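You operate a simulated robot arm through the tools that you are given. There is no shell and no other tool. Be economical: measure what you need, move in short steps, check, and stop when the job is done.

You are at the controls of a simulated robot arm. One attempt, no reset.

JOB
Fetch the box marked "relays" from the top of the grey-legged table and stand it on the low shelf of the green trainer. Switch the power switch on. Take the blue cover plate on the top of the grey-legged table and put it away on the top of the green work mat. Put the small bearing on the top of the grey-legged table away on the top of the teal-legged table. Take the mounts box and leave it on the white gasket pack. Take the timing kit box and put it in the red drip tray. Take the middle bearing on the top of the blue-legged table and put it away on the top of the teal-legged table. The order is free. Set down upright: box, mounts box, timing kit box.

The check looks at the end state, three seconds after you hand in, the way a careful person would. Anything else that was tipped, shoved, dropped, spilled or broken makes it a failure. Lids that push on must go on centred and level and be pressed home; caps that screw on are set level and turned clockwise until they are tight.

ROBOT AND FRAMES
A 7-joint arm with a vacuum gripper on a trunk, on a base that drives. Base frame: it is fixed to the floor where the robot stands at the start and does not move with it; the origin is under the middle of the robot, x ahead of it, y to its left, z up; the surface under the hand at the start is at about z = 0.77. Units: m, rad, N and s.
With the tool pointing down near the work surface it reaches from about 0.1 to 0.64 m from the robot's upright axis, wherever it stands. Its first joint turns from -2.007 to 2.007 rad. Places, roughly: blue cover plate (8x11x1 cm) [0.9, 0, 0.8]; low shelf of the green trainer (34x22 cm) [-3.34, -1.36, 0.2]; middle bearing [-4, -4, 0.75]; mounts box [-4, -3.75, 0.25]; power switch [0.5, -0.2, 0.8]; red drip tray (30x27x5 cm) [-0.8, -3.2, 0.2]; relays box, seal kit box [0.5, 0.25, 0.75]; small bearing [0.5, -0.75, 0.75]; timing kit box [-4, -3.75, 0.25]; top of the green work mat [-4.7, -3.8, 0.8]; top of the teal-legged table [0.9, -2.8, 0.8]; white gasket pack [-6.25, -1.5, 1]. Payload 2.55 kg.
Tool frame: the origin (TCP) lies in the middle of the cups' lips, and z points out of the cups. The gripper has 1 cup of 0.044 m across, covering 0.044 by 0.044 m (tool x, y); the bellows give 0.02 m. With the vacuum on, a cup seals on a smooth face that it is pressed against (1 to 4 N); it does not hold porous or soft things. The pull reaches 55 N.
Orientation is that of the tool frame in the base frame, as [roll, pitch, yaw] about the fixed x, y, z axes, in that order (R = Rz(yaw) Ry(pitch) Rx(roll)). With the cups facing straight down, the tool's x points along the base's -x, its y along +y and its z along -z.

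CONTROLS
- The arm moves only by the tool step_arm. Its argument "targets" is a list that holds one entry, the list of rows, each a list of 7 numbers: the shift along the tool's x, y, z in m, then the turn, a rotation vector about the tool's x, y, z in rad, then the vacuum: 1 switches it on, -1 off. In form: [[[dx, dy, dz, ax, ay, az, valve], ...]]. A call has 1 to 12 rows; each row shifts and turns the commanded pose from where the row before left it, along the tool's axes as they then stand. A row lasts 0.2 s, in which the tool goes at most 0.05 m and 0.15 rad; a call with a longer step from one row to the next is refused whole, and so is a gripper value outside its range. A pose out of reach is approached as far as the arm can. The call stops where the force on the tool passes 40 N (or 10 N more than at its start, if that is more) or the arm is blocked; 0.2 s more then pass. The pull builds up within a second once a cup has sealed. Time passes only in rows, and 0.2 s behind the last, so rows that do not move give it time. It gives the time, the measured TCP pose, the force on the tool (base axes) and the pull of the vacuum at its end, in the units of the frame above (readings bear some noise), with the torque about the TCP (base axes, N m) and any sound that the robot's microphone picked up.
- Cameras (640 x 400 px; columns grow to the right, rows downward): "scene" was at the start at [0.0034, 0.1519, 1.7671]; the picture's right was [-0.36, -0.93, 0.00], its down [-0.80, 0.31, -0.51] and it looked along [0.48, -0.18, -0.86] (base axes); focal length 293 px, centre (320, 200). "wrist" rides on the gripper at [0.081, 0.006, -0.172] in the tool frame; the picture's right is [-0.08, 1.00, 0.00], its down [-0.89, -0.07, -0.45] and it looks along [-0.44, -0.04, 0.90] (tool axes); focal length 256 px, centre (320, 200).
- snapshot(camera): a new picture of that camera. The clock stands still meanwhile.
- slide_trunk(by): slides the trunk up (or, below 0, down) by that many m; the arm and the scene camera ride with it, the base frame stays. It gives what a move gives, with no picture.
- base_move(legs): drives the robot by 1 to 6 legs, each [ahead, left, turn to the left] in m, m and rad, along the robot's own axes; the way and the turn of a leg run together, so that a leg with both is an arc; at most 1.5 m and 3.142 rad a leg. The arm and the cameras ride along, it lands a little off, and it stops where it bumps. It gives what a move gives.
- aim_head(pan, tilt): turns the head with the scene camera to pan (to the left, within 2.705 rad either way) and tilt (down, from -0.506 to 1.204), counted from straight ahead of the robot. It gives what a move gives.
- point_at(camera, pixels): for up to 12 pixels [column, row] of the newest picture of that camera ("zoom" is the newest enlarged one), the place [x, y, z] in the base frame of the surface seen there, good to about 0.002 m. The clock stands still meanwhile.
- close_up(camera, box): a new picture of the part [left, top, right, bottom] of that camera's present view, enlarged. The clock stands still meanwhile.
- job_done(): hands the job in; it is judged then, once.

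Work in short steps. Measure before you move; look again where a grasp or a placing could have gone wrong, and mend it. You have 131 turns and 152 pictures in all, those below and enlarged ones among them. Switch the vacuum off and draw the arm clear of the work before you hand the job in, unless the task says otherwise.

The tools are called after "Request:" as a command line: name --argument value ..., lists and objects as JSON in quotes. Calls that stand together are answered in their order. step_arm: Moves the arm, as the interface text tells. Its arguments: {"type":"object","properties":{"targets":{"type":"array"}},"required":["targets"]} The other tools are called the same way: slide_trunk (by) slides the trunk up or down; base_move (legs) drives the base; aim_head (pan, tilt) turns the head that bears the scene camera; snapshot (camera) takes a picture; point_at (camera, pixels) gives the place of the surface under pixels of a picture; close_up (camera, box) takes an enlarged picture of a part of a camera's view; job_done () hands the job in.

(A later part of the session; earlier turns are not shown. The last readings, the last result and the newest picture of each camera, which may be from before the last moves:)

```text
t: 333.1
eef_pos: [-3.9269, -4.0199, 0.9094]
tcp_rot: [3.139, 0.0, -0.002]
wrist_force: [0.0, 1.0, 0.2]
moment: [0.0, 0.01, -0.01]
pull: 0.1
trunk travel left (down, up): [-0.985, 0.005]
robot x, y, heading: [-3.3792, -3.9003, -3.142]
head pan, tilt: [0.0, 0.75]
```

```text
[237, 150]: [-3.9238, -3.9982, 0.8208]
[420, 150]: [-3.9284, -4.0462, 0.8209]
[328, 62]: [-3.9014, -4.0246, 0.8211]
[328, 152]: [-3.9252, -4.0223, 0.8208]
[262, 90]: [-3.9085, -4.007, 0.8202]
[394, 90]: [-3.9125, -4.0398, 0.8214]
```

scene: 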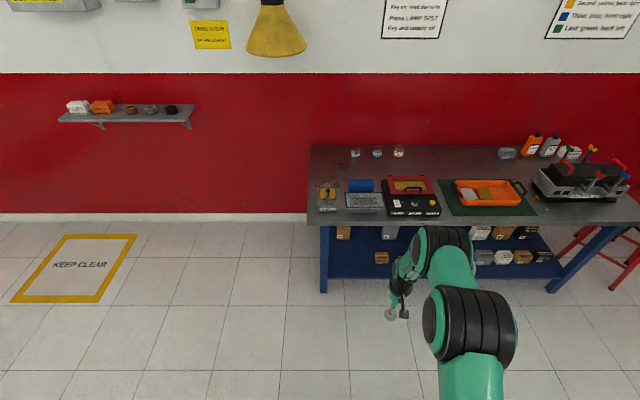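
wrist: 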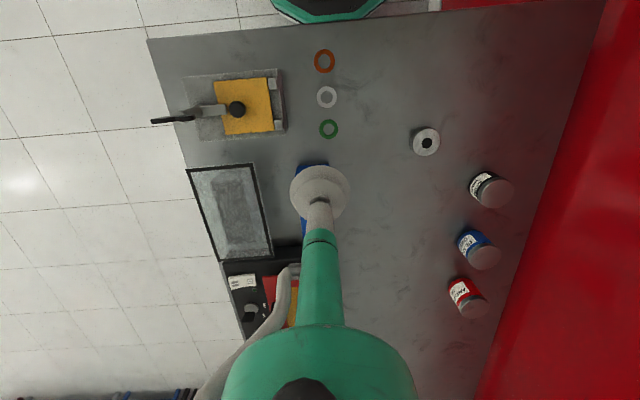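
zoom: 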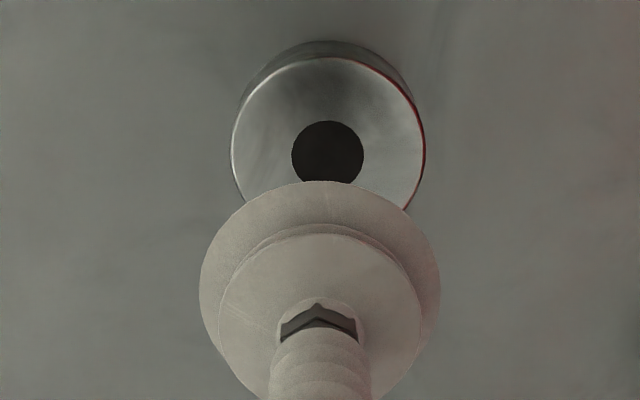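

Centre (-3.926,-4.022). Descend with vacuum on.

Request:
step_arm --targets '[[[0.001, 0.002, 0.04, 0, 0, 0, 1], [0, 0, 0.035, 0, 0, 0, 1], [0, 0, 0.008, 0, 0, 0, 1], [0, 0, 0.004, 0, 0, 0, 1], [0, 0, 0.002, 0, 0, 0, 1], [0, 0, 0, 0, 0, 0, 1], [0, 0, 0, 0, 0, 0, 1]]]'

```text
t: 334.6
eef_pos: [-3.9255, -4.0213, 0.8198]
tcp_rot: [3.139, 0.003, -0.002]
wrist_force: [0.4, 0.9, 8.9]
moment: [0.07, 0.01, 0.02]
pull: 54.8
trunk travel left (down, up): [-0.985, 0.005]
robot x, y, heading: [-3.3791, -3.9021, -3.141]
head pan, tilt: [0.0, 0.75]
```

Sealed. Lift, recentre the arm, and drive toward the corridor.

Request:
step_arm --targets '[[[0, 0, -0.02, 0, 0, 0, 1], [0, 0, -0.05, 0, 0, 0, 1], [0, 0, -0.05, 0, 0, 0, 1], [0, 0, -0.05, 0, 0, 0, 1], [0, 0, -0.05, 0, 0, 0, 1], [0, 0, -0.05, 0, 0, 0, 1], [0.02, -0.045, 0, 0, 0, 0, 1], [0.02, -0.045, 0, 0, 0, 0, 1], [0.02, -0.03, 0, 0, 0, 0, 1]]]'

Request:
base_move --legs '[[0, -1.2, 0], [0, 0, 1.57], [0, 0, 1.57], [1.3, 0.45, 0]]'

Request:
snapshot --camera "wrist"

```text
t: 336.6
eef_pos: [-3.8646, -3.9015, 1.0902]
tcp_rot: [3.141, 0.001, -0.002]
wrist_force: [-0.2, -0.2, -1.3]
moment: [0.01, -0.01, 0.02]
pull: 54.6
trunk travel left (down, up): [-0.985, 0.005]
robot x, y, heading: [-3.3805, -3.8963, -3.141]
head pan, tilt: [0.0, 0.75]
```

```text
t: 357.0
eef_pos: [-1.5695, -2.238, 1.0905]
tcp_rot: [3.14, -0.003, -3.138]
wrist_force: [-1.1, 0.5, -1.3]
moment: [0.03, -0.02, 0.0]
pull: 55.3
trunk travel left (down, up): [-0.985, 0.005]
robot x, y, heading: [-2.0511, -2.2439, 0.004]
head pan, tilt: [0.0, 0.75]
```

```text
61 pictures are left
```

wrist: 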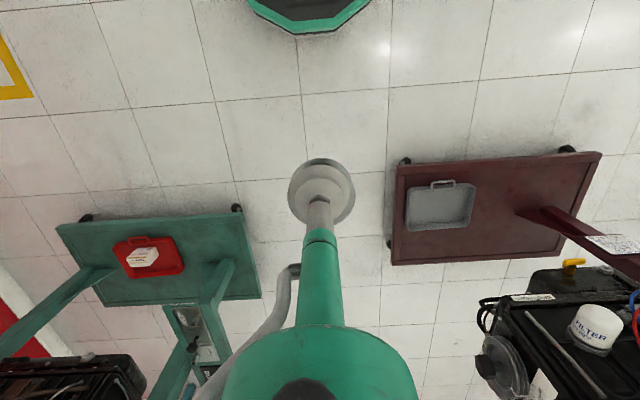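

In line with the corridor. Drive through to the teal table.

Request:
base_move --legs '[[1.45, 0, 0], [0.65, 0, 0], [0, -0.5, 0], [0.12, 0, 0]]'

Request:
snapshot --camera "wrist"

```text
t: 370.9
eef_pos: [0.6967, -2.6819, 1.0893]
tcp_rot: [3.141, 0.0, -3.112]
wrist_force: [0.0, 0.3, -1.7]
moment: [-0.01, 0.0, 0.01]
pull: 54.9
trunk travel left (down, up): [-0.985, 0.005]
robot x, y, heading: [0.2104, -2.6997, 0.031]
head pan, tilt: [0.0, 0.75]
```

```text
60 pictures are left
```

wrist: 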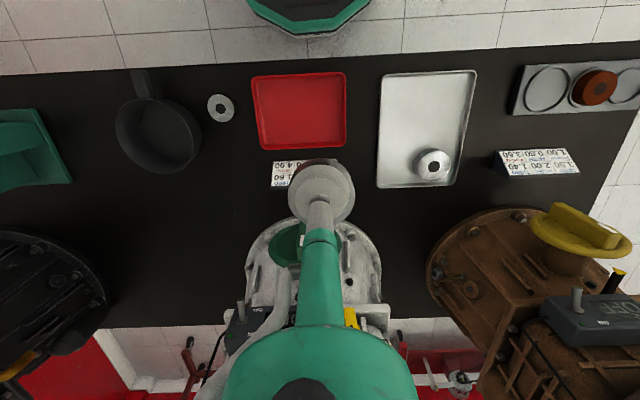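

Plenty of free table around (225,180). Measure.

Request:
point_at --camera "wrist" --pixels '[[225, 170], [220, 110], [198, 145], [270, 175], [225, 200], [250, 230], [190, 215]]'

```text
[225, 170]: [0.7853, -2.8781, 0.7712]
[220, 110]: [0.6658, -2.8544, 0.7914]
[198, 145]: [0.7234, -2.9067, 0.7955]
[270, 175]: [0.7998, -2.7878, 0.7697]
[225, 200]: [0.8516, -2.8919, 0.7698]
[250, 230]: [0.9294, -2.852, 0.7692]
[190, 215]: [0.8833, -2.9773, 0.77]
```

Target (0.79,-2.86). Move over and descend to z≈0.80.

Request:
step_arm --targets '[[[-0.0219, -0.0446, 0, 0, 0, 0, 1], [-0.0219, -0.0446, 0, 0, 0, 0, 1], [-0.0219, -0.0446, 0, 0, 0, 0, 1], [-0.0219, -0.0446, 0, 0, 0, 0, 1], [0, 0, 0.0478, 0, 0, 0, 1], [0, 0, 0.0478, 0, 0, 0, 1], [0, 0, 0.0478, 0, 0, 0, 1], [0, 0, 0.0478, 0, 0, 0, 1], [0, 0, 0.0478, 0, 0, 0, 1], [0, 0, 0.0478, 0, 0, 0, 1], [0, 0, 0, 0, 0, 0, 1]]]'

Request:
snapshot --camera "wrist"

```text
t: 373.4
eef_pos: [0.8504, -2.8797, 0.8838]
tcp_rot: [-3.101, 0.121, -3.115]
wrist_force: [0.2, -0.7, -1.4]
moment: [0.0, 0.0, 0.01]
pull: 54.8
out of reach, approached as far as the arm can: row 10
trunk travel left (down, up): [-0.985, 0.005]
robot x, y, heading: [0.2104, -2.6985, 0.032]
head pan, tilt: [0.0, 0.75]
stopped in row 11: the arm was blocked; the commanded pose is now the measured one
```

```text
59 pictures are left
```

wrist: 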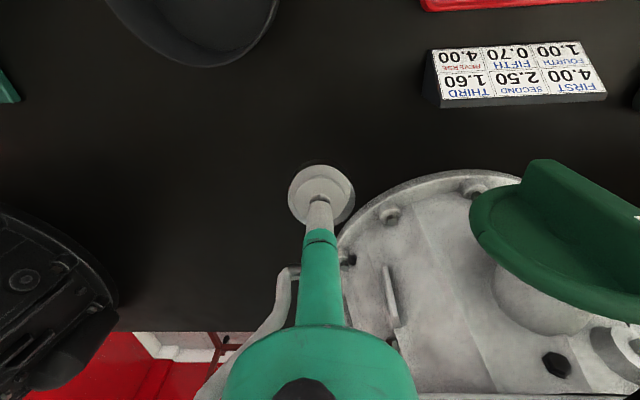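

The arm ran out of downward reach because the trunk is at the top, and tilted. Raise, straighten, pull back, then lower the trunk.

Request:
step_arm --targets '[[[0, 0, -0.05, 0, 0, 0, 1], [0, 0, -0.05, 0, 0, 0, 1], [0, 0, -0.03, -0.0407, 0.1207, 0, 1], [0.04, 0, 0, 0, 0, 0, 1], [0, 0, 0, 0, 0, 0, 1]]]'

Request:
slide_trunk --by -0.1

Request:
snapshot --camera "wrist"

Request:
snapshot --camera "scene"

```text
t: 374.6
eef_pos: [0.7939, -2.8734, 1.0105]
tcp_rot: [-3.141, 0.0, -3.113]
wrist_force: [-0.1, 0.9, -2.3]
moment: [0.05, 0.0, -0.04]
pull: 54.5
trunk travel left (down, up): [-0.985, 0.005]
robot x, y, heading: [0.211, -2.6965, 0.032]
head pan, tilt: [0.0, 0.75]
```

```text
t: 375.9
eef_pos: [0.7929, -2.8729, 0.9113]
tcp_rot: [3.141, 0.001, -3.115]
wrist_force: [0.3, 0.0, -2.6]
moment: [0.0, 0.02, 0.03]
pull: 55.1
trunk travel left (down, up): [-0.885, 0.105]
robot x, y, heading: [0.2127, -2.7002, 0.038]
head pan, tilt: [0.0, 0.75]
```

```text
58 pictures are left
```

wrist: 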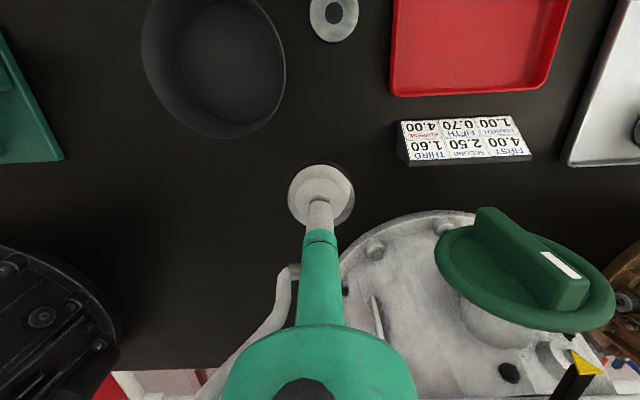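

```text
57 pictures are left
```

scene: 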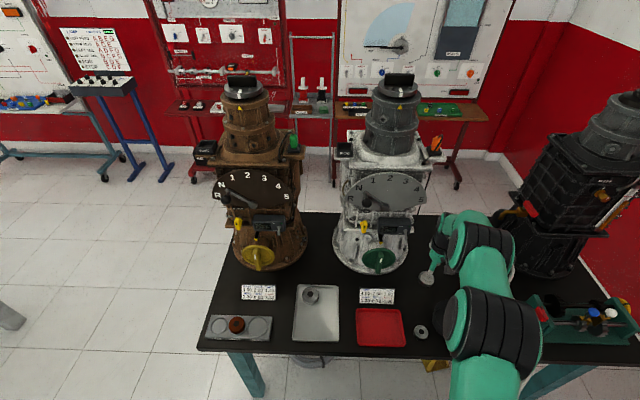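

Clear spot below. Lower the trunk 0.1 more, then fine contact.

Request:
slide_trunk --by -0.105

Request:
slide_trunk --by -0.014

```text
t: 377.3
eef_pos: [0.7938, -2.8727, 0.8074]
tcp_rot: [3.141, 0.0, -3.116]
wrist_force: [-0.9, 0.1, -0.6]
moment: [-0.02, 0.01, 0.0]
pull: 55.5
trunk travel left (down, up): [-0.78, 0.21]
robot x, y, heading: [0.2085, -2.6974, 0.032]
head pan, tilt: [0.0, 0.75]
```

```text
t: 377.9
eef_pos: [0.7933, -2.8736, 0.7939]
tcp_rot: [-3.141, -0.001, -3.115]
wrist_force: [0.7, 0.0, -1.8]
moment: [0.0, 0.01, 0.0]
pull: 54.8
trunk travel left (down, up): [-0.766, 0.224]
robot x, y, heading: [0.2126, -2.6996, 0.031]
head pan, tilt: [0.0, 0.75]
```

Request:
step_arm --targets '[[[0, 0, 0.002, 0, 0, 0, 1], [0, 0, 0.002, 0, 0, 0, 1], [0, 0, 0, 0, 0, 0, 1]]]'

```text
t: 378.7
eef_pos: [0.7927, -2.873, 0.7909]
tcp_rot: [-3.14, 0.004, -3.116]
wrist_force: [-2.3, 0.1, 10.1]
moment: [0.06, -0.17, 0.03]
pull: 54.6
trunk travel left (down, up): [-0.766, 0.224]
robot x, y, heading: [0.2102, -2.6986, 0.033]
head pan, tilt: [0.0, 0.75]
```

Contact (10 N). Release and rise.

Request:
step_arm --targets '[[[0, 0, 0, 0, 0, 0, -1], [0, 0, 0, 0, 0, 0, -1], [0, 0, 0, 0, 0, 0, -1], [0, 0, 0, 0, 0, 0, -1], [0, 0, -0.01, 0, 0, 0, -1], [0, 0, -0.04, 0, 0, 0, -1], [0, 0, -0.05, 0, 0, 0, -1], [0, 0, -0.05, 0, 0, 0, -1], [0, 0, -0.05, 0, 0, 0, -1], [0.03, 0, -0.04, 0, 0, 0, -1], [0.05, 0, 0, 0, 0, 0, -1], [0.05, 0, 0, 0, 0, 0, -1]]]'

Request:
slide_trunk --by 0.1

Request:
snapshot --camera "wrist"

```text
t: 381.3
eef_pos: [0.644, -2.8722, 1.0134]
tcp_rot: [-3.141, 0.002, -3.116]
wrist_force: [-0.7, 0.4, 0.2]
moment: [0.03, 0.0, 0.0]
pull: 0.1
out of reach, approached as far as the arm can: row 9, 10
trunk travel left (down, up): [-0.766, 0.224]
robot x, y, heading: [0.2105, -2.6997, 0.035]
head pan, tilt: [0.0, 0.75]
```

```text
t: 382.6
eef_pos: [0.6468, -2.8724, 1.1122]
tcp_rot: [3.141, -0.001, -3.116]
wrist_force: [-0.2, -0.2, 0.4]
moment: [0.02, -0.01, -0.01]
pull: 0.1
trunk travel left (down, up): [-0.866, 0.124]
robot x, y, heading: [0.2111, -2.6981, 0.031]
head pan, tilt: [0.0, 0.75]
```

```text
56 pictures are left
```

wrist: 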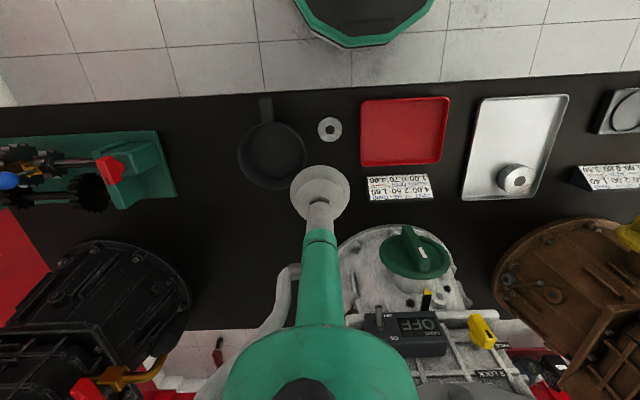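

Now return to the grey table for the blue plate; look back at the placed bearing while leaving.

Request:
base_move --legs '[[-0.2, 0, -0.033], [0, 0.25, 0]]'

Request:
snapshot --camera "wrist"

Request:
base_move --legs '[[0, 1.2, 0], [0, 1.2, 0]]'

Request:
aim_head --pan 0.0 --tilt 1.0

Request:
snapshot --camera "scene"

Request:
snapshot --camera "wrist"

```text
t: 385.6
eef_pos: [0.4394, -2.635, 1.1125]
tcp_rot: [3.141, 0.002, 3.132]
wrist_force: [0.3, -0.2, 0.2]
moment: [-0.05, -0.01, -0.02]
pull: 0.1
trunk travel left (down, up): [-0.866, 0.124]
robot x, y, heading: [0.0109, -2.4474, 0.003]
head pan, tilt: [0.0, 0.75]
```

```text
55 pictures are left
```

wrist: 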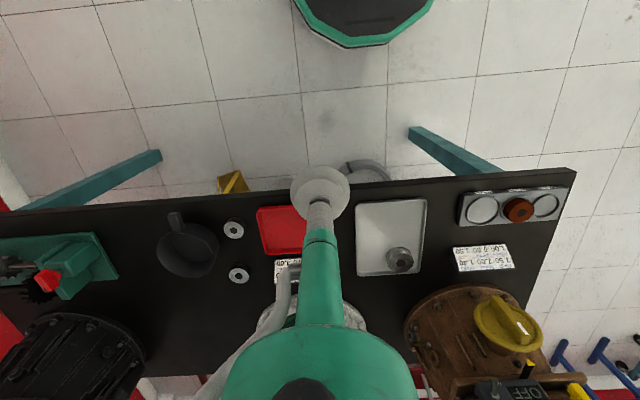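

```text
t: 397.6
eef_pos: [0.4834, -0.211, 1.1123]
tcp_rot: [-3.141, 0.001, 3.114]
wrist_force: [-0.9, 0.5, 0.2]
moment: [0.01, 0.0, 0.01]
pull: 0.0
trunk travel left (down, up): [-0.866, 0.124]
robot x, y, heading: [0.0594, -0.0161, -0.02]
head pan, tilt: [0.0, 0.75]
```

```text
t: 398.3
eef_pos: [0.4837, -0.2106, 1.1122]
tcp_rot: [-3.141, 0.0, 3.117]
wrist_force: [0.3, 0.2, 0.3]
moment: [0.0, 0.03, 0.0]
pull: 0.0
trunk travel left (down, up): [-0.866, 0.124]
robot x, y, heading: [0.055, -0.0156, -0.022]
head pan, tilt: [0.0, 1.0]
```

```text
54 pictures are left
```

scene: 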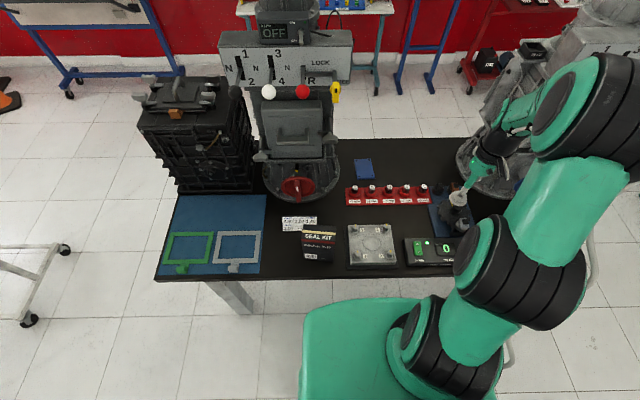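

```text
53 pictures are left
```

wrist: 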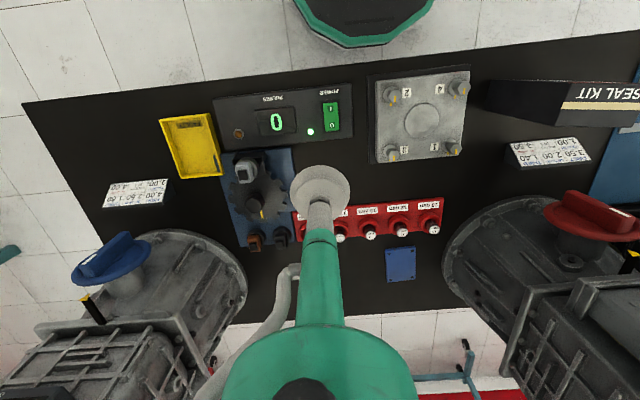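

Both bearings sit on the teal table. Measure the plate at wrist (400,264) and neighbours.

Request:
close_up --camera "wrist" --box '[340, 215, 460, 290]'

Request:
point_at --camera "wrist" --pixels '[[387, 250], [413, 249], [389, 280], [415, 279], [400, 264], [444, 255], [450, 235], [400, 232], [247, 270], [500, 330]]'

Request:
point_at --camera "scene" --pixels '[[320, 279], [228, 283], [250, 310], [335, 165], [345, 100], [275, 95], [400, 275]]'

```text
5.33 times, centred on (400, 252) of wrist
```

zoom: 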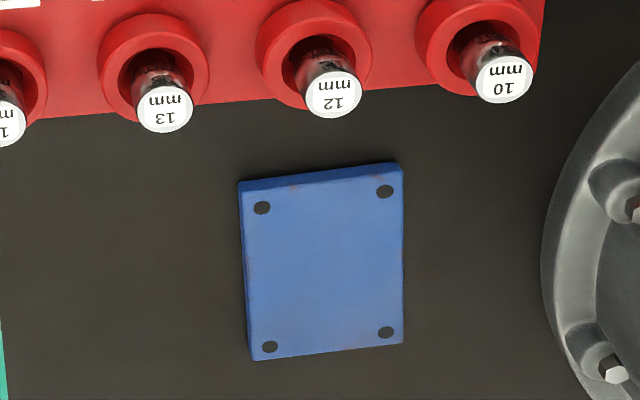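

```text
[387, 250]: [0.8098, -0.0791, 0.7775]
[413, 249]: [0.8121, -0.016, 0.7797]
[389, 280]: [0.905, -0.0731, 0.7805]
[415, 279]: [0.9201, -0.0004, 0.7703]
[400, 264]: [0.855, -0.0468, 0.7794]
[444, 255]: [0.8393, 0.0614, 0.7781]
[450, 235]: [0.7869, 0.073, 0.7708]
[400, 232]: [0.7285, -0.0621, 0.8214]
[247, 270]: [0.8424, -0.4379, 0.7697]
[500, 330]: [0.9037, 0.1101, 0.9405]
```

```text
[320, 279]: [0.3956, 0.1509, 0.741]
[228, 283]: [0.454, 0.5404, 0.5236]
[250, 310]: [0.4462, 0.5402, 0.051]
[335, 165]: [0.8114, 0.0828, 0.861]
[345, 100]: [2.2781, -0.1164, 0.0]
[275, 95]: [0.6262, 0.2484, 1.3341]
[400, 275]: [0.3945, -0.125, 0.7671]
```

Plate centre ≈(0.86,-0.043), top 0.780. Ease the base under the front edge (robot x≈0.2) to get reach.

Request:
base_move --legs '[[0.07, 0, 0.02], [0.075, 0, 0]]'

Request:
step_arm --targets '[[[-0.02, 0.04, 0, 0, 0, 0, -1], [-0.02, 0.04, 0, 0, 0, 0, -1], [-0.02, 0.04, 0, 0, 0, 0, -1], [-0.02, 0.04, 0, 0, 0, 0, -1], [-0.02, 0.01, 0.04, 0, 0, 0, -1], [-0.03, 0, 0.04, 0, 0, 0, -1], [-0.03, 0, 0.04, 0, 0, 0, -1], [-0.01, 0, 0.04, 0, 0, 0, -1], [0, 0, 0, 0, 0, 0, -1]]]'

Request:
snapshot --camera "wrist"

```text
t: 400.0
eef_pos: [0.6315, -0.2017, 1.113]
tcp_rot: [3.141, -0.002, 3.135]
wrist_force: [-0.1, -0.3, -0.2]
moment: [-0.01, 0.04, 0.0]
pull: 0.0
trunk travel left (down, up): [-0.866, 0.124]
robot x, y, heading: [0.2037, -0.0159, 0.002]
head pan, tilt: [0.0, 1.0]
```

```text
t: 402.0
eef_pos: [0.8026, -0.0328, 0.954]
tcp_rot: [-3.141, 0.001, 3.134]
wrist_force: [0.1, -0.2, 0.5]
moment: [0.02, -0.02, 0.01]
pull: 0.1
trunk travel left (down, up): [-0.866, 0.124]
robot x, y, heading: [0.2005, -0.014, -0.001]
head pan, tilt: [0.0, 1.0]
```

```text
51 pictures are left
```

wrist: 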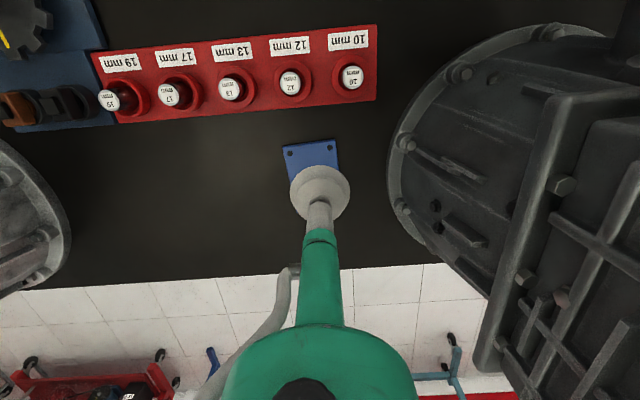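

No bump. Extend to x≈0.85, y≈-0.042, and down to z≈0.82.

Request:
step_arm --targets '[[[-0.02, -0.009, 0.03, 0, 0, 0, -1], [-0.02, 0, 0.03, 0, 0, 0, -1], [-0.009, 0, 0.035, 0, 0, 0, -1], [0, 0, 0.035, 0, 0, 0, -1], [0, 0, 0, 0, 0, 0, -1]]]'

Request:
snapshot --camera "wrist"

```text
t: 403.2
eef_pos: [0.8514, -0.0424, 0.8223]
tcp_rot: [-3.14, 0.001, 3.135]
wrist_force: [-0.5, 0.0, -0.1]
moment: [0.0, -0.02, 0.03]
pull: 0.0
trunk travel left (down, up): [-0.866, 0.124]
robot x, y, heading: [0.2014, -0.0188, -0.003]
head pan, tilt: [0.0, 1.0]
```

```text
50 pictures are left
```

wrist: 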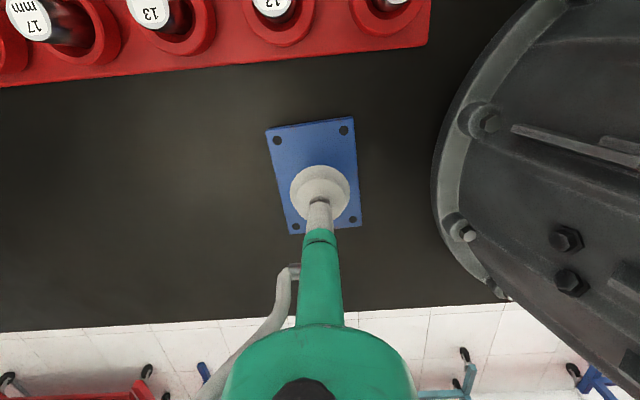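

Measure the plate corners to know its yaw, then pick.

Request:
point_at --camera "wrist" --pixels '[[269, 133], [352, 119], [360, 223], [291, 231]]'

Request:
step_arm --targets '[[[-0.003, 0, 0.03, 0, 0, 0, 1], [0, 0, 0.008, 0, 0, 0, 1], [0, 0, 0.004, 0, 0, 0, 1], [0, 0, 0.002, 0, 0, 0, 1], [0, 0, 0, 0, 0, 0, 1], [0, 0, 0, 0, 0, 0, 1]]]'

```text
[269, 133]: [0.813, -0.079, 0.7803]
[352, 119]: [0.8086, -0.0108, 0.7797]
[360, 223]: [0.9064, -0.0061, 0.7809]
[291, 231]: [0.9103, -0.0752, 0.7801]
```

```text
t: 404.6
eef_pos: [0.8406, -0.0426, 0.7838]
tcp_rot: [-3.141, 0.0, 3.134]
wrist_force: [0.1, -0.6, -0.7]
moment: [0.01, 0.06, -0.01]
pull: 54.5
out of reach, approached as far as the arm can: row 1, 3
trunk travel left (down, up): [-0.866, 0.124]
robot x, y, heading: [0.2, -0.0188, -0.001]
head pan, tilt: [0.0, 1.0]
```

Sealed. Lift and retract.

Request:
step_arm --targets '[[[0, 0, -0.02, 0, 0, 0, 1], [0, 0, -0.05, 0, 0, 0, 1], [0.01, 0, -0.05, 0, 0, 0, 1], [0.03, 0, -0.05, 0, 0, 0, 1], [0.03, 0, -0.05, 0, 0, 0, 1], [0.05, 0, -0.05, 0, 0, 0, 1], [0.05, 0, -0.03, 0, 0, 0, 1], [0.05, 0, 0, 0, 0, 0, 1], [0.05, 0, 0, 0, 0, 0, 1], [0, 0, 0, 0, 0, 0, 1]]]'

Request:
base_move --legs '[[-0.2, 0, 0]]'

Request:
snapshot --camera "wrist"

```text
refused: row 3 steps farther than a row can; nothing moved
```

```text
t: 405.8
eef_pos: [0.7603, -0.0408, 0.7992]
tcp_rot: [3.141, 0.056, -3.141]
wrist_force: [-0.6, -0.2, 1.4]
moment: [0.01, -0.04, -0.01]
pull: 0.1
trunk travel left (down, up): [-0.866, 0.124]
robot x, y, heading: [0.1028, -0.0137, 0.006]
head pan, tilt: [0.0, 1.0]
stopped in leg 1: the force on the tool passed its limit at 55 N (the readings are from after the stop); the commanded pose is now the measured one
```

```text
49 pictures are left
```

wrist: 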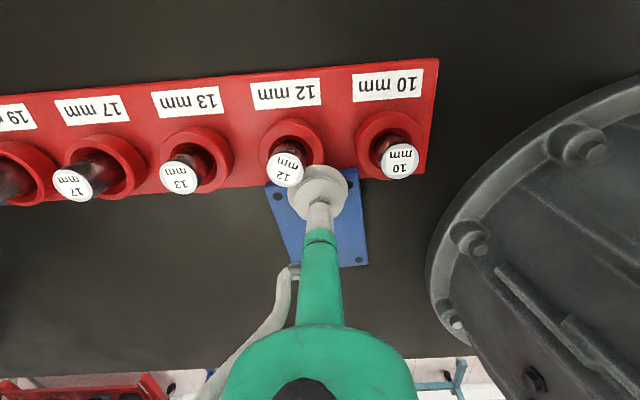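

My lift was refused (row too long) and the base dragged the plate to the socket block; vacuum was lost. I must be careful: vacuum off, raise straight up, and inspect.

Request:
step_arm --targets '[[[0, 0, 0, 0, 0, 0, -1], [0, 0, -0.02, 0, 0, 0, -1], [0, 0, -0.045, 0, 0, 0, -1], [0, 0, -0.045, 0, 0, 0, -1], [0, 0, -0.045, 0, 0, 0, -1], [0, 0, -0.045, 0, 0, 0, -1]]]'

Request:
snapshot --camera "wrist"

Request:
snapshot --camera "scene"

```text
t: 407.2
eef_pos: [0.7523, -0.0404, 0.9962]
tcp_rot: [3.141, 0.049, -3.14]
wrist_force: [-0.5, -0.3, -1.1]
moment: [-0.05, -0.05, 0.03]
pull: 0.0
trunk travel left (down, up): [-0.866, 0.124]
robot x, y, heading: [0.1035, -0.0129, 0.0]
head pan, tilt: [0.0, 1.0]
```

```text
48 pictures are left
```

wrist: 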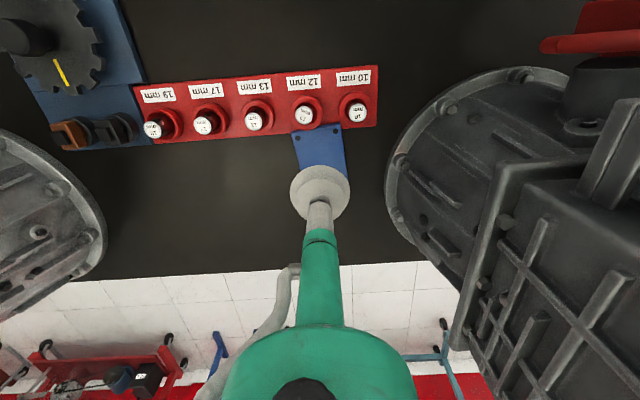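

```text
47 pictures are left
```

scene: 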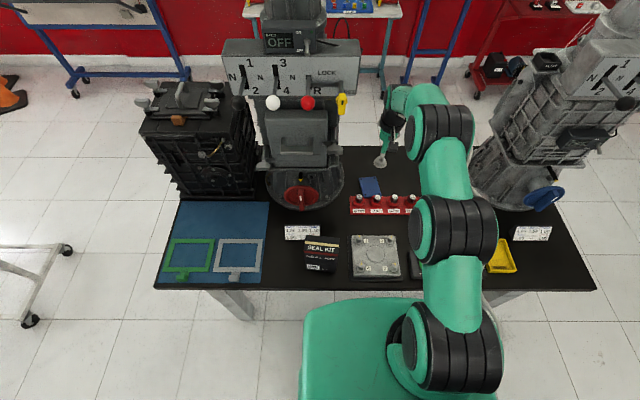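

The plate slid against the socket block. Verify the 12 mm socket cap position (previously (0.7285,-0.0621,0.821)) and plate corners.

Request:
close_up --camera "wrist" --box '[230, 60, 390, 160]'

Request:
point_at --camera "wrist" --pixels '[[303, 115], [304, 112], [357, 112], [253, 121], [294, 136], [338, 127], [346, 170], [375, 125], [377, 68]]'

```text
4.00 times, centred on (310, 110) of wrist
```

zoom: 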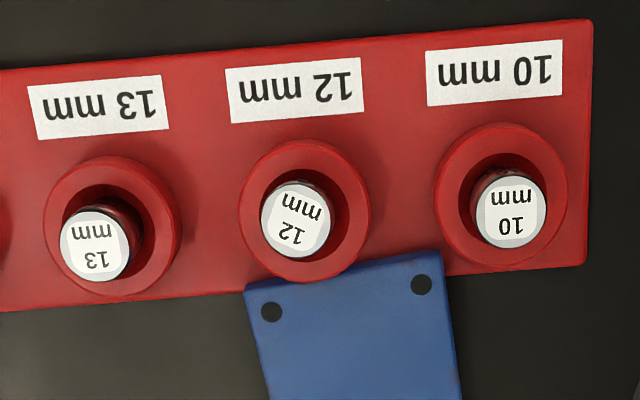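

```text
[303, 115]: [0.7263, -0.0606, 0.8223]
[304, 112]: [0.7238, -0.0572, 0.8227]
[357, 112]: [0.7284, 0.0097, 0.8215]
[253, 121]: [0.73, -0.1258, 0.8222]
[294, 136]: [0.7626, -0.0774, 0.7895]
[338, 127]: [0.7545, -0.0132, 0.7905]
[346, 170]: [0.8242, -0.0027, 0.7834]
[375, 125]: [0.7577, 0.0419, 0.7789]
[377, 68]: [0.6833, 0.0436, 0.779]
```

The plate's front edge rests on the block's low lip (tilt ≈0.1 rad); the block is unmoved and the 12 mm socket only turned slightly in its hole. Move base ahead 0.075, tilt the tool to match, and hover over the plate centre (0.808,-0.038).

Request:
base_move --legs '[[0.075, 0, 0]]'

Request:
step_arm --targets '[[[0, 0, 0, 0, 0.145, 0, -1], [0, 0, 0.045, 0, 0, 0, -1], [0, 0, 0.045, 0, 0, 0, -1], [0, 0, 0.045, 0, 0, 0, -1], [0, 0, 0, 0, 0, 0, -1]]]'

Request:
snapshot --camera "wrist"

```text
t: 408.2
eef_pos: [0.8288, -0.0404, 0.9959]
tcp_rot: [3.141, 0.05, 3.141]
wrist_force: [0.6, 0.5, -0.2]
moment: [0.03, 0.03, -0.04]
pull: 0.1
trunk travel left (down, up): [-0.866, 0.124]
robot x, y, heading: [0.1784, -0.0174, 0.001]
head pan, tilt: [0.0, 1.0]
```

```text
t: 409.4
eef_pos: [0.807, -0.0411, 0.8569]
tcp_rot: [-3.141, -0.017, -3.141]
wrist_force: [0.2, 0.8, -0.4]
moment: [0.03, -0.02, -0.02]
pull: 0.1
out of reach, approached as far as the arm can: row 1
trunk travel left (down, up): [-0.866, 0.124]
robot x, y, heading: [0.1778, -0.0142, 0.006]
head pan, tilt: [0.0, 1.0]
```

```text
45 pictures are left
```

wrist: 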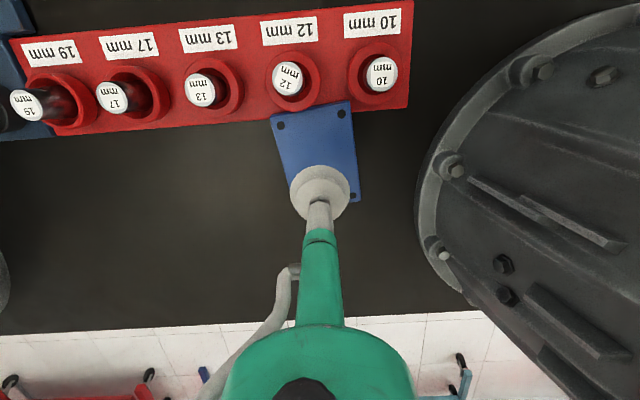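

Measure plate surface at several points for tilt.

Request:
point_at --camera "wrist" --pixels '[[275, 122], [347, 107], [310, 115], [312, 150], [288, 165], [352, 180], [345, 150], [354, 197], [287, 88], [292, 78]]'

```text
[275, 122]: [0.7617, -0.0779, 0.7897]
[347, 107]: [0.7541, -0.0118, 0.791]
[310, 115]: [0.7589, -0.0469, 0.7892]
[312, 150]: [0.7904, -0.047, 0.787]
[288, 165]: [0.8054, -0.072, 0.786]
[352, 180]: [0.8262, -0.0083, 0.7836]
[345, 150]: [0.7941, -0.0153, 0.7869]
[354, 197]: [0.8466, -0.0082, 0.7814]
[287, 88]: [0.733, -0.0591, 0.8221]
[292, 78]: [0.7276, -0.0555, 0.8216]
```

Tilt the tool 0.07 more and descend onto the plate with vacuum on.

Request:
step_arm --targets '[[[-0.004, 0, 0.02, 0, 0.07, 0, 1], [0, 0, 0.035, 0, 0, 0, 1], [0, 0, 0.01, 0, 0, 0, 1], [0, 0, 0.005, 0, 0, 0, 1], [0, 0, 0.003, 0, 0, 0, 1], [0, 0, 0, 0, 0, 0, 1], [0, 0, 0, 0, 0, 0, 1]]]'

```text
t: 411.0
eef_pos: [0.7807, -0.0399, 0.7872]
tcp_rot: [-3.14, -0.083, -3.141]
wrist_force: [0.9, -1.8, 20.2]
moment: [0.09, 0.5, 0.0]
pull: 54.7
out of reach, approached as far as the arm can: row 1
trunk travel left (down, up): [-0.866, 0.124]
robot x, y, heading: [0.1765, -0.0143, 0.005]
head pan, tilt: [0.0, 1.0]
```

Sealed. Lift along the tool axis (away from the sockets), one step at a time.

Request:
step_arm --targets '[[[0, 0, -0.01, 0, 0, 0, 1], [0, 0, -0.03, 0, 0, 0, 1], [0, 0, -0.045, 0, 0, 0, 1], [0, 0, -0.045, 0, 0, 0, 1], [0, 0, -0.045, 0, 0, 0, 1], [0, 0, -0.045, 0, 0, 0, 1]]]'

Request:
snapshot --camera "wrist"

```text
t: 412.4
eef_pos: [0.7675, -0.0359, 0.9919]
tcp_rot: [3.14, -0.088, 3.14]
wrist_force: [-1.3, 0.0, -3.0]
moment: [0.01, 0.0, 0.02]
pull: 54.7
out of reach, approached as far as the arm can: row 5, 6
trunk travel left (down, up): [-0.866, 0.124]
robot x, y, heading: [0.1791, -0.0167, 0.0]
head pan, tilt: [0.0, 1.0]
```

```text
44 pictures are left
```

wrist: 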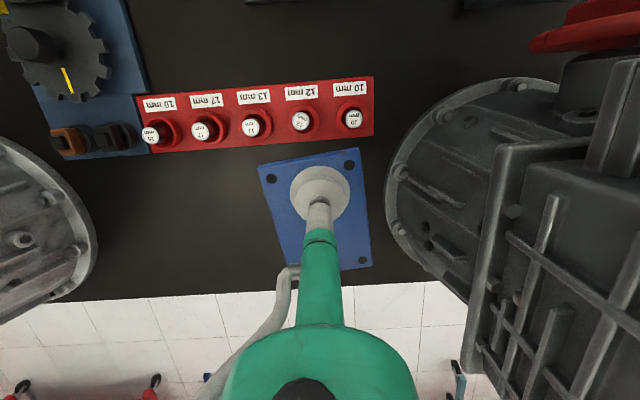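

Plate held. Zoom on the sockets to check the 12 mm one, and level the tool.

Request:
close_up --camera "wrist" --box '[130, 70, 390, 160]'

Request:
slide_trunk --by 0.1

Request:
step_arm --targets '[[[0.02, 0, 0, 0, -0.088, 0, 1], [0.04, 0, 0, 0, 0, 0, 1], [0.04, 0, 0, 0, 0, 0, 1], [0.04, 0, 0, 0, 0, 0, 1], [0, 0, 0, 0, 0, 0, 1]]]'

```text
2.46 times, centred on (260, 115) of wrist
```

zoom: 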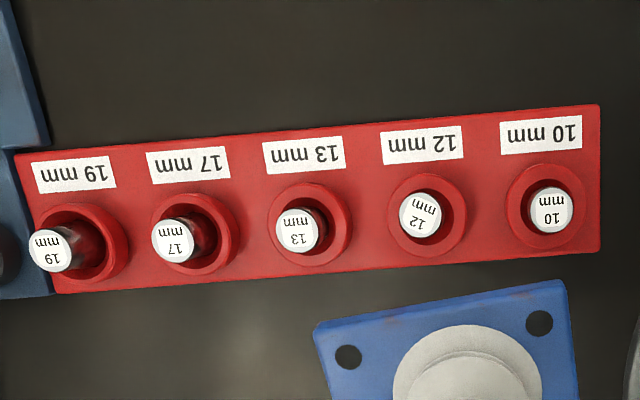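

```text
t: 413.7
eef_pos: [0.7696, -0.0352, 1.0909]
tcp_rot: [-3.141, -0.087, 3.141]
wrist_force: [0.8, 0.4, -2.8]
moment: [-0.01, 0.05, 0.0]
pull: 54.6
trunk travel left (down, up): [-0.966, 0.024]
robot x, y, heading: [0.1774, -0.0151, 0.008]
head pan, tilt: [0.0, 1.0]
```

```text
t: 414.9
eef_pos: [0.6301, -0.0339, 1.0908]
tcp_rot: [3.141, 0.003, 3.141]
wrist_force: [0.2, 0.2, -2.0]
moment: [0.0, 0.06, 0.0]
pull: 54.7
trunk travel left (down, up): [-0.966, 0.024]
robot x, y, heading: [0.1791, -0.0178, 0.004]
head pan, tilt: [0.0, 1.0]
```

Socket block intact. Back off and head for the corridor, turning to face −x.

Request:
base_move --legs '[[-0.18, 0, 0], [0, -1.1, 0], [0, -1.12, 0], [0, 0, -1.57], [0, 0, -1.57]]'

Request:
snapshot --camera "wrist"

```text
t: 434.5
eef_pos: [-0.4521, -2.2016, 1.0923]
tcp_rot: [3.14, 0.001, 0.016]
wrist_force: [-0.2, -0.1, -1.6]
moment: [-0.03, -0.04, -0.01]
pull: 54.5
trunk travel left (down, up): [-0.966, 0.024]
robot x, y, heading: [-0.001, -2.212, -3.127]
head pan, tilt: [0.0, 1.0]
```

```text
42 pictures are left
```

wrist: 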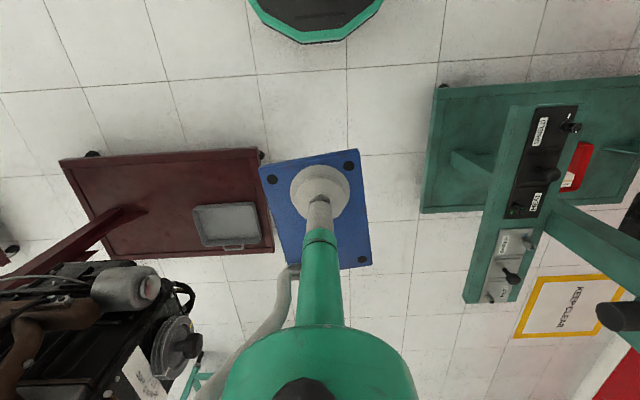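

Drive through the corridor to in front of the mat, then face −y.

Request:
base_move --legs '[[0, 0.035, -0.0145], [1.45, 0, 0], [1.2, 0.35, 0], [1.2, 0, 0], [0.85, 0, 0], [0, 0, 1.57]]'

Request:
aim_head --pan 0.0 --tilt 0.8

Request:
snapshot --camera "scene"

Request:
snapshot --camera "wrist"

```text
t: 461.5
eef_pos: [-4.6655, -3.1692, 1.0925]
tcp_rot: [3.141, 0.002, 1.579]
wrist_force: [0.0, 0.3, -2.6]
moment: [0.09, -0.03, 0.0]
pull: 55.2
trunk travel left (down, up): [-0.966, 0.024]
robot x, y, heading: [-4.6488, -2.7185, -1.557]
head pan, tilt: [0.0, 1.0]
```

```text
t: 462.2
eef_pos: [-4.6658, -3.1705, 1.0922]
tcp_rot: [-3.141, 0.001, 1.581]
wrist_force: [0.7, -0.5, -2.3]
moment: [0.08, -0.06, -0.01]
pull: 55.1
trunk travel left (down, up): [-0.966, 0.024]
robot x, y, heading: [-4.6497, -2.72, -1.56]
head pan, tilt: [0.0, 0.799]
```

```text
41 pictures are left
```

scene: 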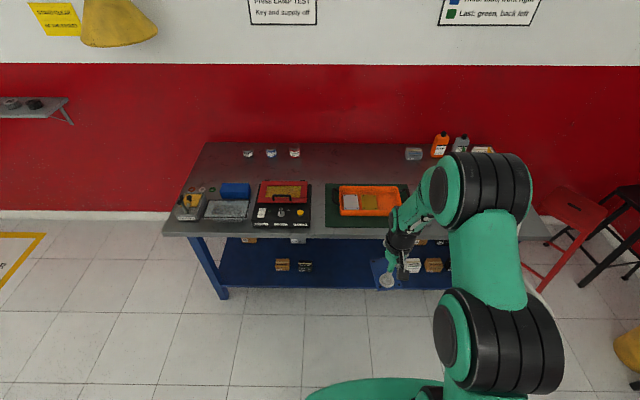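

```text
40 pictures are left
```

wrist: 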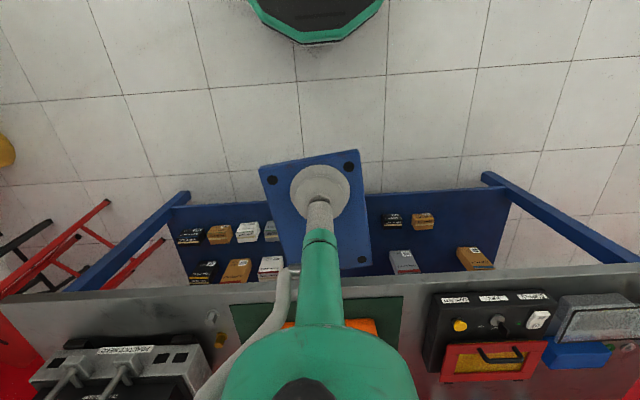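

Zoom the mat and tray to measure the free mat area.

Request:
close_up --camera "scene" --box '[305, 170, 425, 245]'

Request:
point_at --camera "zoom" --pixels '[[140, 72], [105, 302], [300, 302], [370, 300], [190, 242], [300, 242], [160, 120], [180, 85], [520, 78], [545, 80], [150, 200], [185, 75]]'

```text
5.33 times, centred on (365, 208) of scene
```

zoom: 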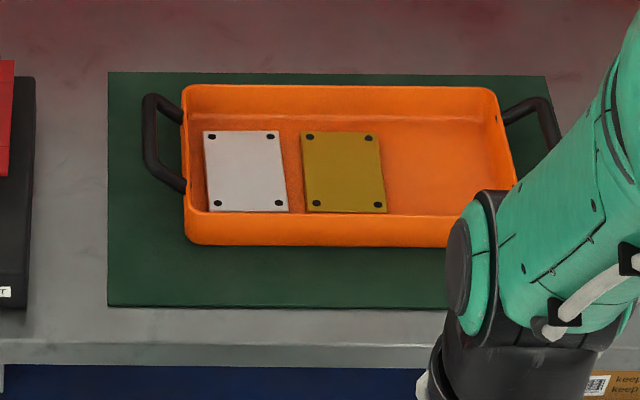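

```text
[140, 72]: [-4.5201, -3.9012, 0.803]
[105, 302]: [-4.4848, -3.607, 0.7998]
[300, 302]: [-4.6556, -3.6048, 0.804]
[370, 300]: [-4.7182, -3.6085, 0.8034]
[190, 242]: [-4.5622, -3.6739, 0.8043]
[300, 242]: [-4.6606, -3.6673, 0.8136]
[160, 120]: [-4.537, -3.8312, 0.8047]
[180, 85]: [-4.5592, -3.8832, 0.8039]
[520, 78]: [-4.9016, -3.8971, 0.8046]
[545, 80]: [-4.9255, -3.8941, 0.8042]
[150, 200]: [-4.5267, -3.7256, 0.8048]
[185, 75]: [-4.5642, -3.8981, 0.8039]
```

The orange tray on the mat holds the sibling cover plates with an empty third place at zoom (445,165); that's where the blue plate is properly put away on the mat (the remaining mat strip is too narrow). Measure the slot, then drive closer and align the plate's yaw.

Request:
point_at --camera "zoom" --pixels '[[306, 135], [372, 137], [384, 208], [309, 209], [208, 135], [285, 208], [440, 130], [480, 130], [455, 195], [400, 195], [490, 95], [445, 165]]'

Request:
base_move --legs '[[0.44, -0.14, -0.012]]'

Request:
step_arm --targets '[[[0, 0, 0, 0, 0, 0.07, 1], [0, 0, 0, 0, 0, 0.07, 1], [0, 0, 0, 0, 0, 0, 1]]]'

Request:
snapshot --camera "wrist"

Request:
snapshot --camera "scene"

```text
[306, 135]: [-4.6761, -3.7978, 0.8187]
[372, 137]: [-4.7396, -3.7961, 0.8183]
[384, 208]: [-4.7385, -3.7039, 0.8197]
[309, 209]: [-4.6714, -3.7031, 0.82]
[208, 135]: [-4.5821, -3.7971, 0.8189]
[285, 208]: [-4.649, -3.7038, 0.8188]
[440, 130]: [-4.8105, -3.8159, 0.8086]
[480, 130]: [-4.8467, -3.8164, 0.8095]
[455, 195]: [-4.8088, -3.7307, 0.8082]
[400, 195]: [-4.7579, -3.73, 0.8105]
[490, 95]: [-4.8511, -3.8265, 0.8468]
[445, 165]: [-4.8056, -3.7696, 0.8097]
```

```text
t: 465.0
eef_pos: [-4.8037, -3.6169, 1.0921]
tcp_rot: [3.141, 0.002, 1.574]
wrist_force: [0.7, 0.2, -2.2]
moment: [0.08, -0.01, -0.03]
pull: 54.6
trunk travel left (down, up): [-0.966, 0.024]
robot x, y, heading: [-4.7922, -3.1661, -1.562]
head pan, tilt: [0.0, 0.799]
```

```text
t: 465.8
eef_pos: [-4.8044, -3.617, 1.0923]
tcp_rot: [3.141, 0.001, 1.435]
wrist_force: [-0.1, -0.3, -2.6]
moment: [0.09, -0.02, 0.01]
pull: 54.8
trunk travel left (down, up): [-0.966, 0.024]
robot x, y, heading: [-4.7876, -3.1647, -1.567]
head pan, tilt: [0.0, 0.799]
```

```text
38 pictures are left
```

wrist: 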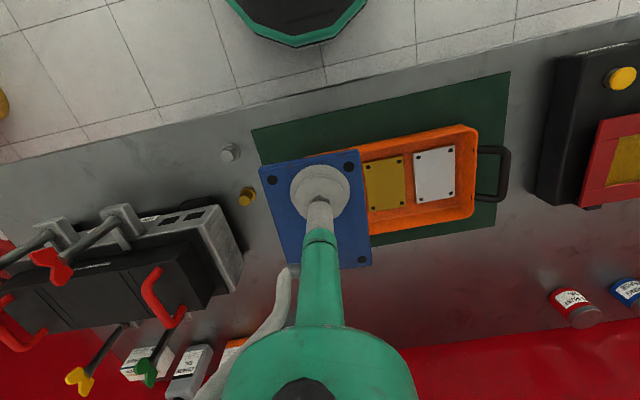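

```text
37 pictures are left
```

scene: 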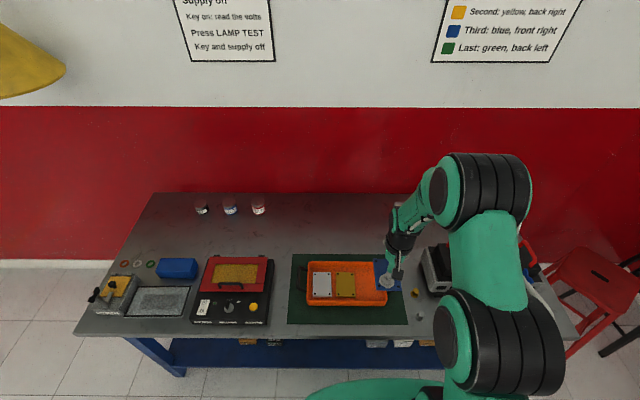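

Third slot centre ≈(-4.799,-3.750), tray floor 0.8095. Move over it, lower the trunk 0.2 and check alignment.

Request:
step_arm --targets '[[[-0.0337, 0.0071, 0, 0, 0, 0, 1], [-0.0337, 0.0071, 0, 0, 0, 0, 1], [-0.0337, 0.0071, 0, 0, 0, 0, 1], [0, 0, 0, 0, 0, 0, 1]]]'

Request:
slide_trunk --by -0.22

Request:
snapshot --camera "wrist"

Request:
point_at --camera "wrist" --pixels '[[262, 170], [356, 153], [369, 262], [290, 266], [380, 200], [420, 200]]'

Request:
close_up --camera "scene" --box '[280, 180, 440, 280]'

```text
t: 466.8
eef_pos: [-4.7982, -3.7196, 1.0927]
tcp_rot: [-3.141, 0.002, 1.434]
wrist_force: [-0.1, -0.4, -3.1]
moment: [0.03, -0.04, 0.01]
pull: 55.1
trunk travel left (down, up): [-0.966, 0.024]
robot x, y, heading: [-4.7878, -3.1665, -1.562]
head pan, tilt: [0.0, 0.799]
```

```text
t: 469.1
eef_pos: [-4.7979, -3.7194, 0.8719]
tcp_rot: [3.141, 0.0, 1.436]
wrist_force: [-0.8, 0.7, -2.6]
moment: [0.09, -0.01, -0.01]
pull: 54.8
trunk travel left (down, up): [-0.746, 0.244]
robot x, y, heading: [-4.7852, -3.1667, -1.567]
head pan, tilt: [0.0, 0.799]
```

```text
36 pictures are left
```

wrist: 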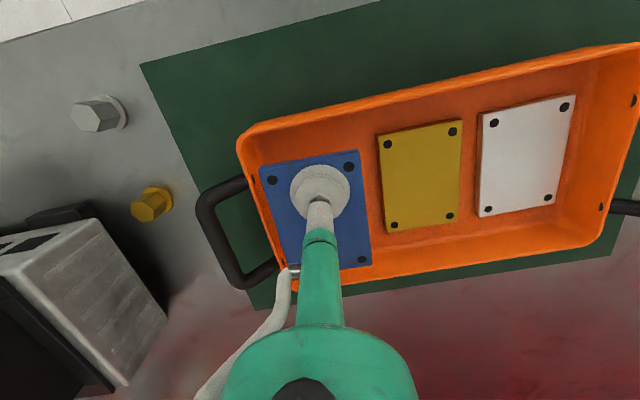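

```text
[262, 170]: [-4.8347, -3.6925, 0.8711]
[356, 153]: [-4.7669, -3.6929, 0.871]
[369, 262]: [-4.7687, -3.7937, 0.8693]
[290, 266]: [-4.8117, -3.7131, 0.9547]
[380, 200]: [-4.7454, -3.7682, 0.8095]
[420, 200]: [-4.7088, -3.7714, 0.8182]
```

```text
4.00 times, centred on (360, 230) of scene
```

zoom: 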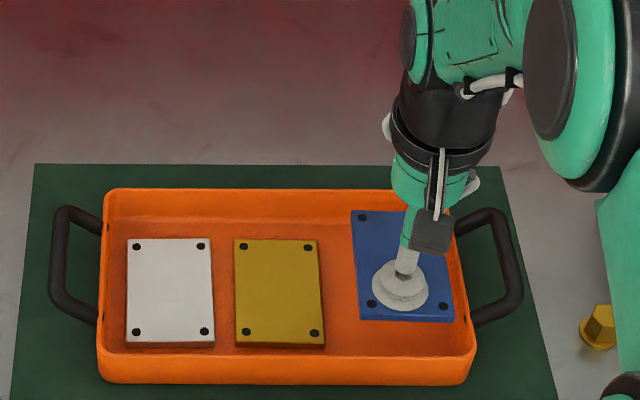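

Plate is square with the slot. Shift 8 mm deeper, lower into the tray, release, lift and check.

Request:
step_arm --targets '[[[-0.008, 0, 0.025, 0, 0, 0, 1], [0, 0, 0.018, 0, 0, 0, 1], [0, 0, 0.006, 0, 0, 0, 1], [0, 0, 0.003, 0, 0, 0, 1], [0, 0, 0, 0, 0, 0, 1]]]'

Request:
step_arm --targets '[[[0, 0, 0, 0, 0, 0, -1], [0, 0, 0, 0, 0, 0, -1], [0, 0, 0, 0, 0, 0, -1], [0, 0, 0, 0, 0, 0, -1], [0, 0, -0.01, 0, 0, 0, -1], [0, 0, -0.03, 0, 0, 0, -1], [0, 0, -0.045, 0, 0, 0, -1], [0, 0, -0.045, 0, 0, 0, -1], [0, 0, -0.03, 0, 0, 0, -1]]]'

Request:
close_up --camera "scene" --box '[280, 180, 440, 280]'

Request:
slide_trunk --by 0.2

```text
t: 470.3
eef_pos: [-4.7987, -3.7272, 0.8197]
tcp_rot: [3.141, 0.005, 1.434]
wrist_force: [0.1, -0.3, 1.8]
moment: [-0.25, 0.05, -0.01]
pull: 54.8
trunk travel left (down, up): [-0.746, 0.244]
robot x, y, heading: [-4.7863, -3.1647, -1.566]
head pan, tilt: [0.0, 0.799]
```

```text
t: 472.3
eef_pos: [-4.7975, -3.7261, 0.9774]
tcp_rot: [3.142, 0.002, 1.434]
wrist_force: [0.8, -0.6, -0.7]
moment: [-0.02, 0.0, 0.0]
pull: 0.2
trunk travel left (down, up): [-0.746, 0.244]
robot x, y, heading: [-4.7892, -3.1654, -1.565]
head pan, tilt: [0.0, 0.799]
```

```text
4.00 times, centred on (360, 230) of scene
```

zoom: 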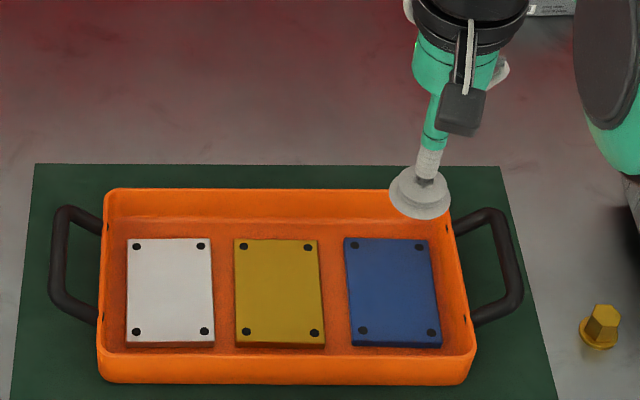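

```text
t: 474.5
eef_pos: [-4.7981, -3.7264, 1.1768]
tcp_rot: [-3.141, 0.001, 1.434]
wrist_force: [0.6, -0.1, 0.1]
moment: [0.04, -0.05, 0.01]
pull: 0.0
trunk travel left (down, up): [-0.946, 0.044]
robot x, y, heading: [-4.7881, -3.1681, -1.567]
head pan, tilt: [0.0, 0.799]
```

The blue plate now sits in the third place, level. The teal table likewise has a tray holding the sibling bearing, so the bearings should go there too. Straighten tool, back off, and drive to the corridor entrance.

Request:
step_arm --targets '[[[0.045, 0, 0, 0, 0, -0.07, -1], [0.045, 0, 0, 0, 0, -0.067, -1], [0, 0, 0, 0, 0, 0, -1]]]'

Request:
base_move --legs '[[-0.5, 0, 0], [0, 0, 1.566], [1.35, 0.2, 0], [1.35, 0.22, 0]]'

```text
t: 475.3
eef_pos: [-4.7877, -3.6411, 1.1771]
tcp_rot: [-3.141, 0.003, 1.572]
wrist_force: [-0.1, 0.1, 0.3]
moment: [0.02, 0.02, -0.02]
pull: 0.0
trunk travel left (down, up): [-0.946, 0.044]
robot x, y, heading: [-4.7867, -3.1645, -1.562]
head pan, tilt: [0.0, 0.799]
```

```text
t: 494.7
eef_pos: [-1.6661, -2.2139, 1.177]
tcp_rot: [-3.141, 0.0, -3.133]
wrist_force: [0.2, -0.2, 0.3]
moment: [0.03, 0.0, -0.03]
pull: 0.1
trunk travel left (down, up): [-0.946, 0.044]
robot x, y, heading: [-2.1388, -2.2175, 0.012]
head pan, tilt: [0.0, 0.799]
```

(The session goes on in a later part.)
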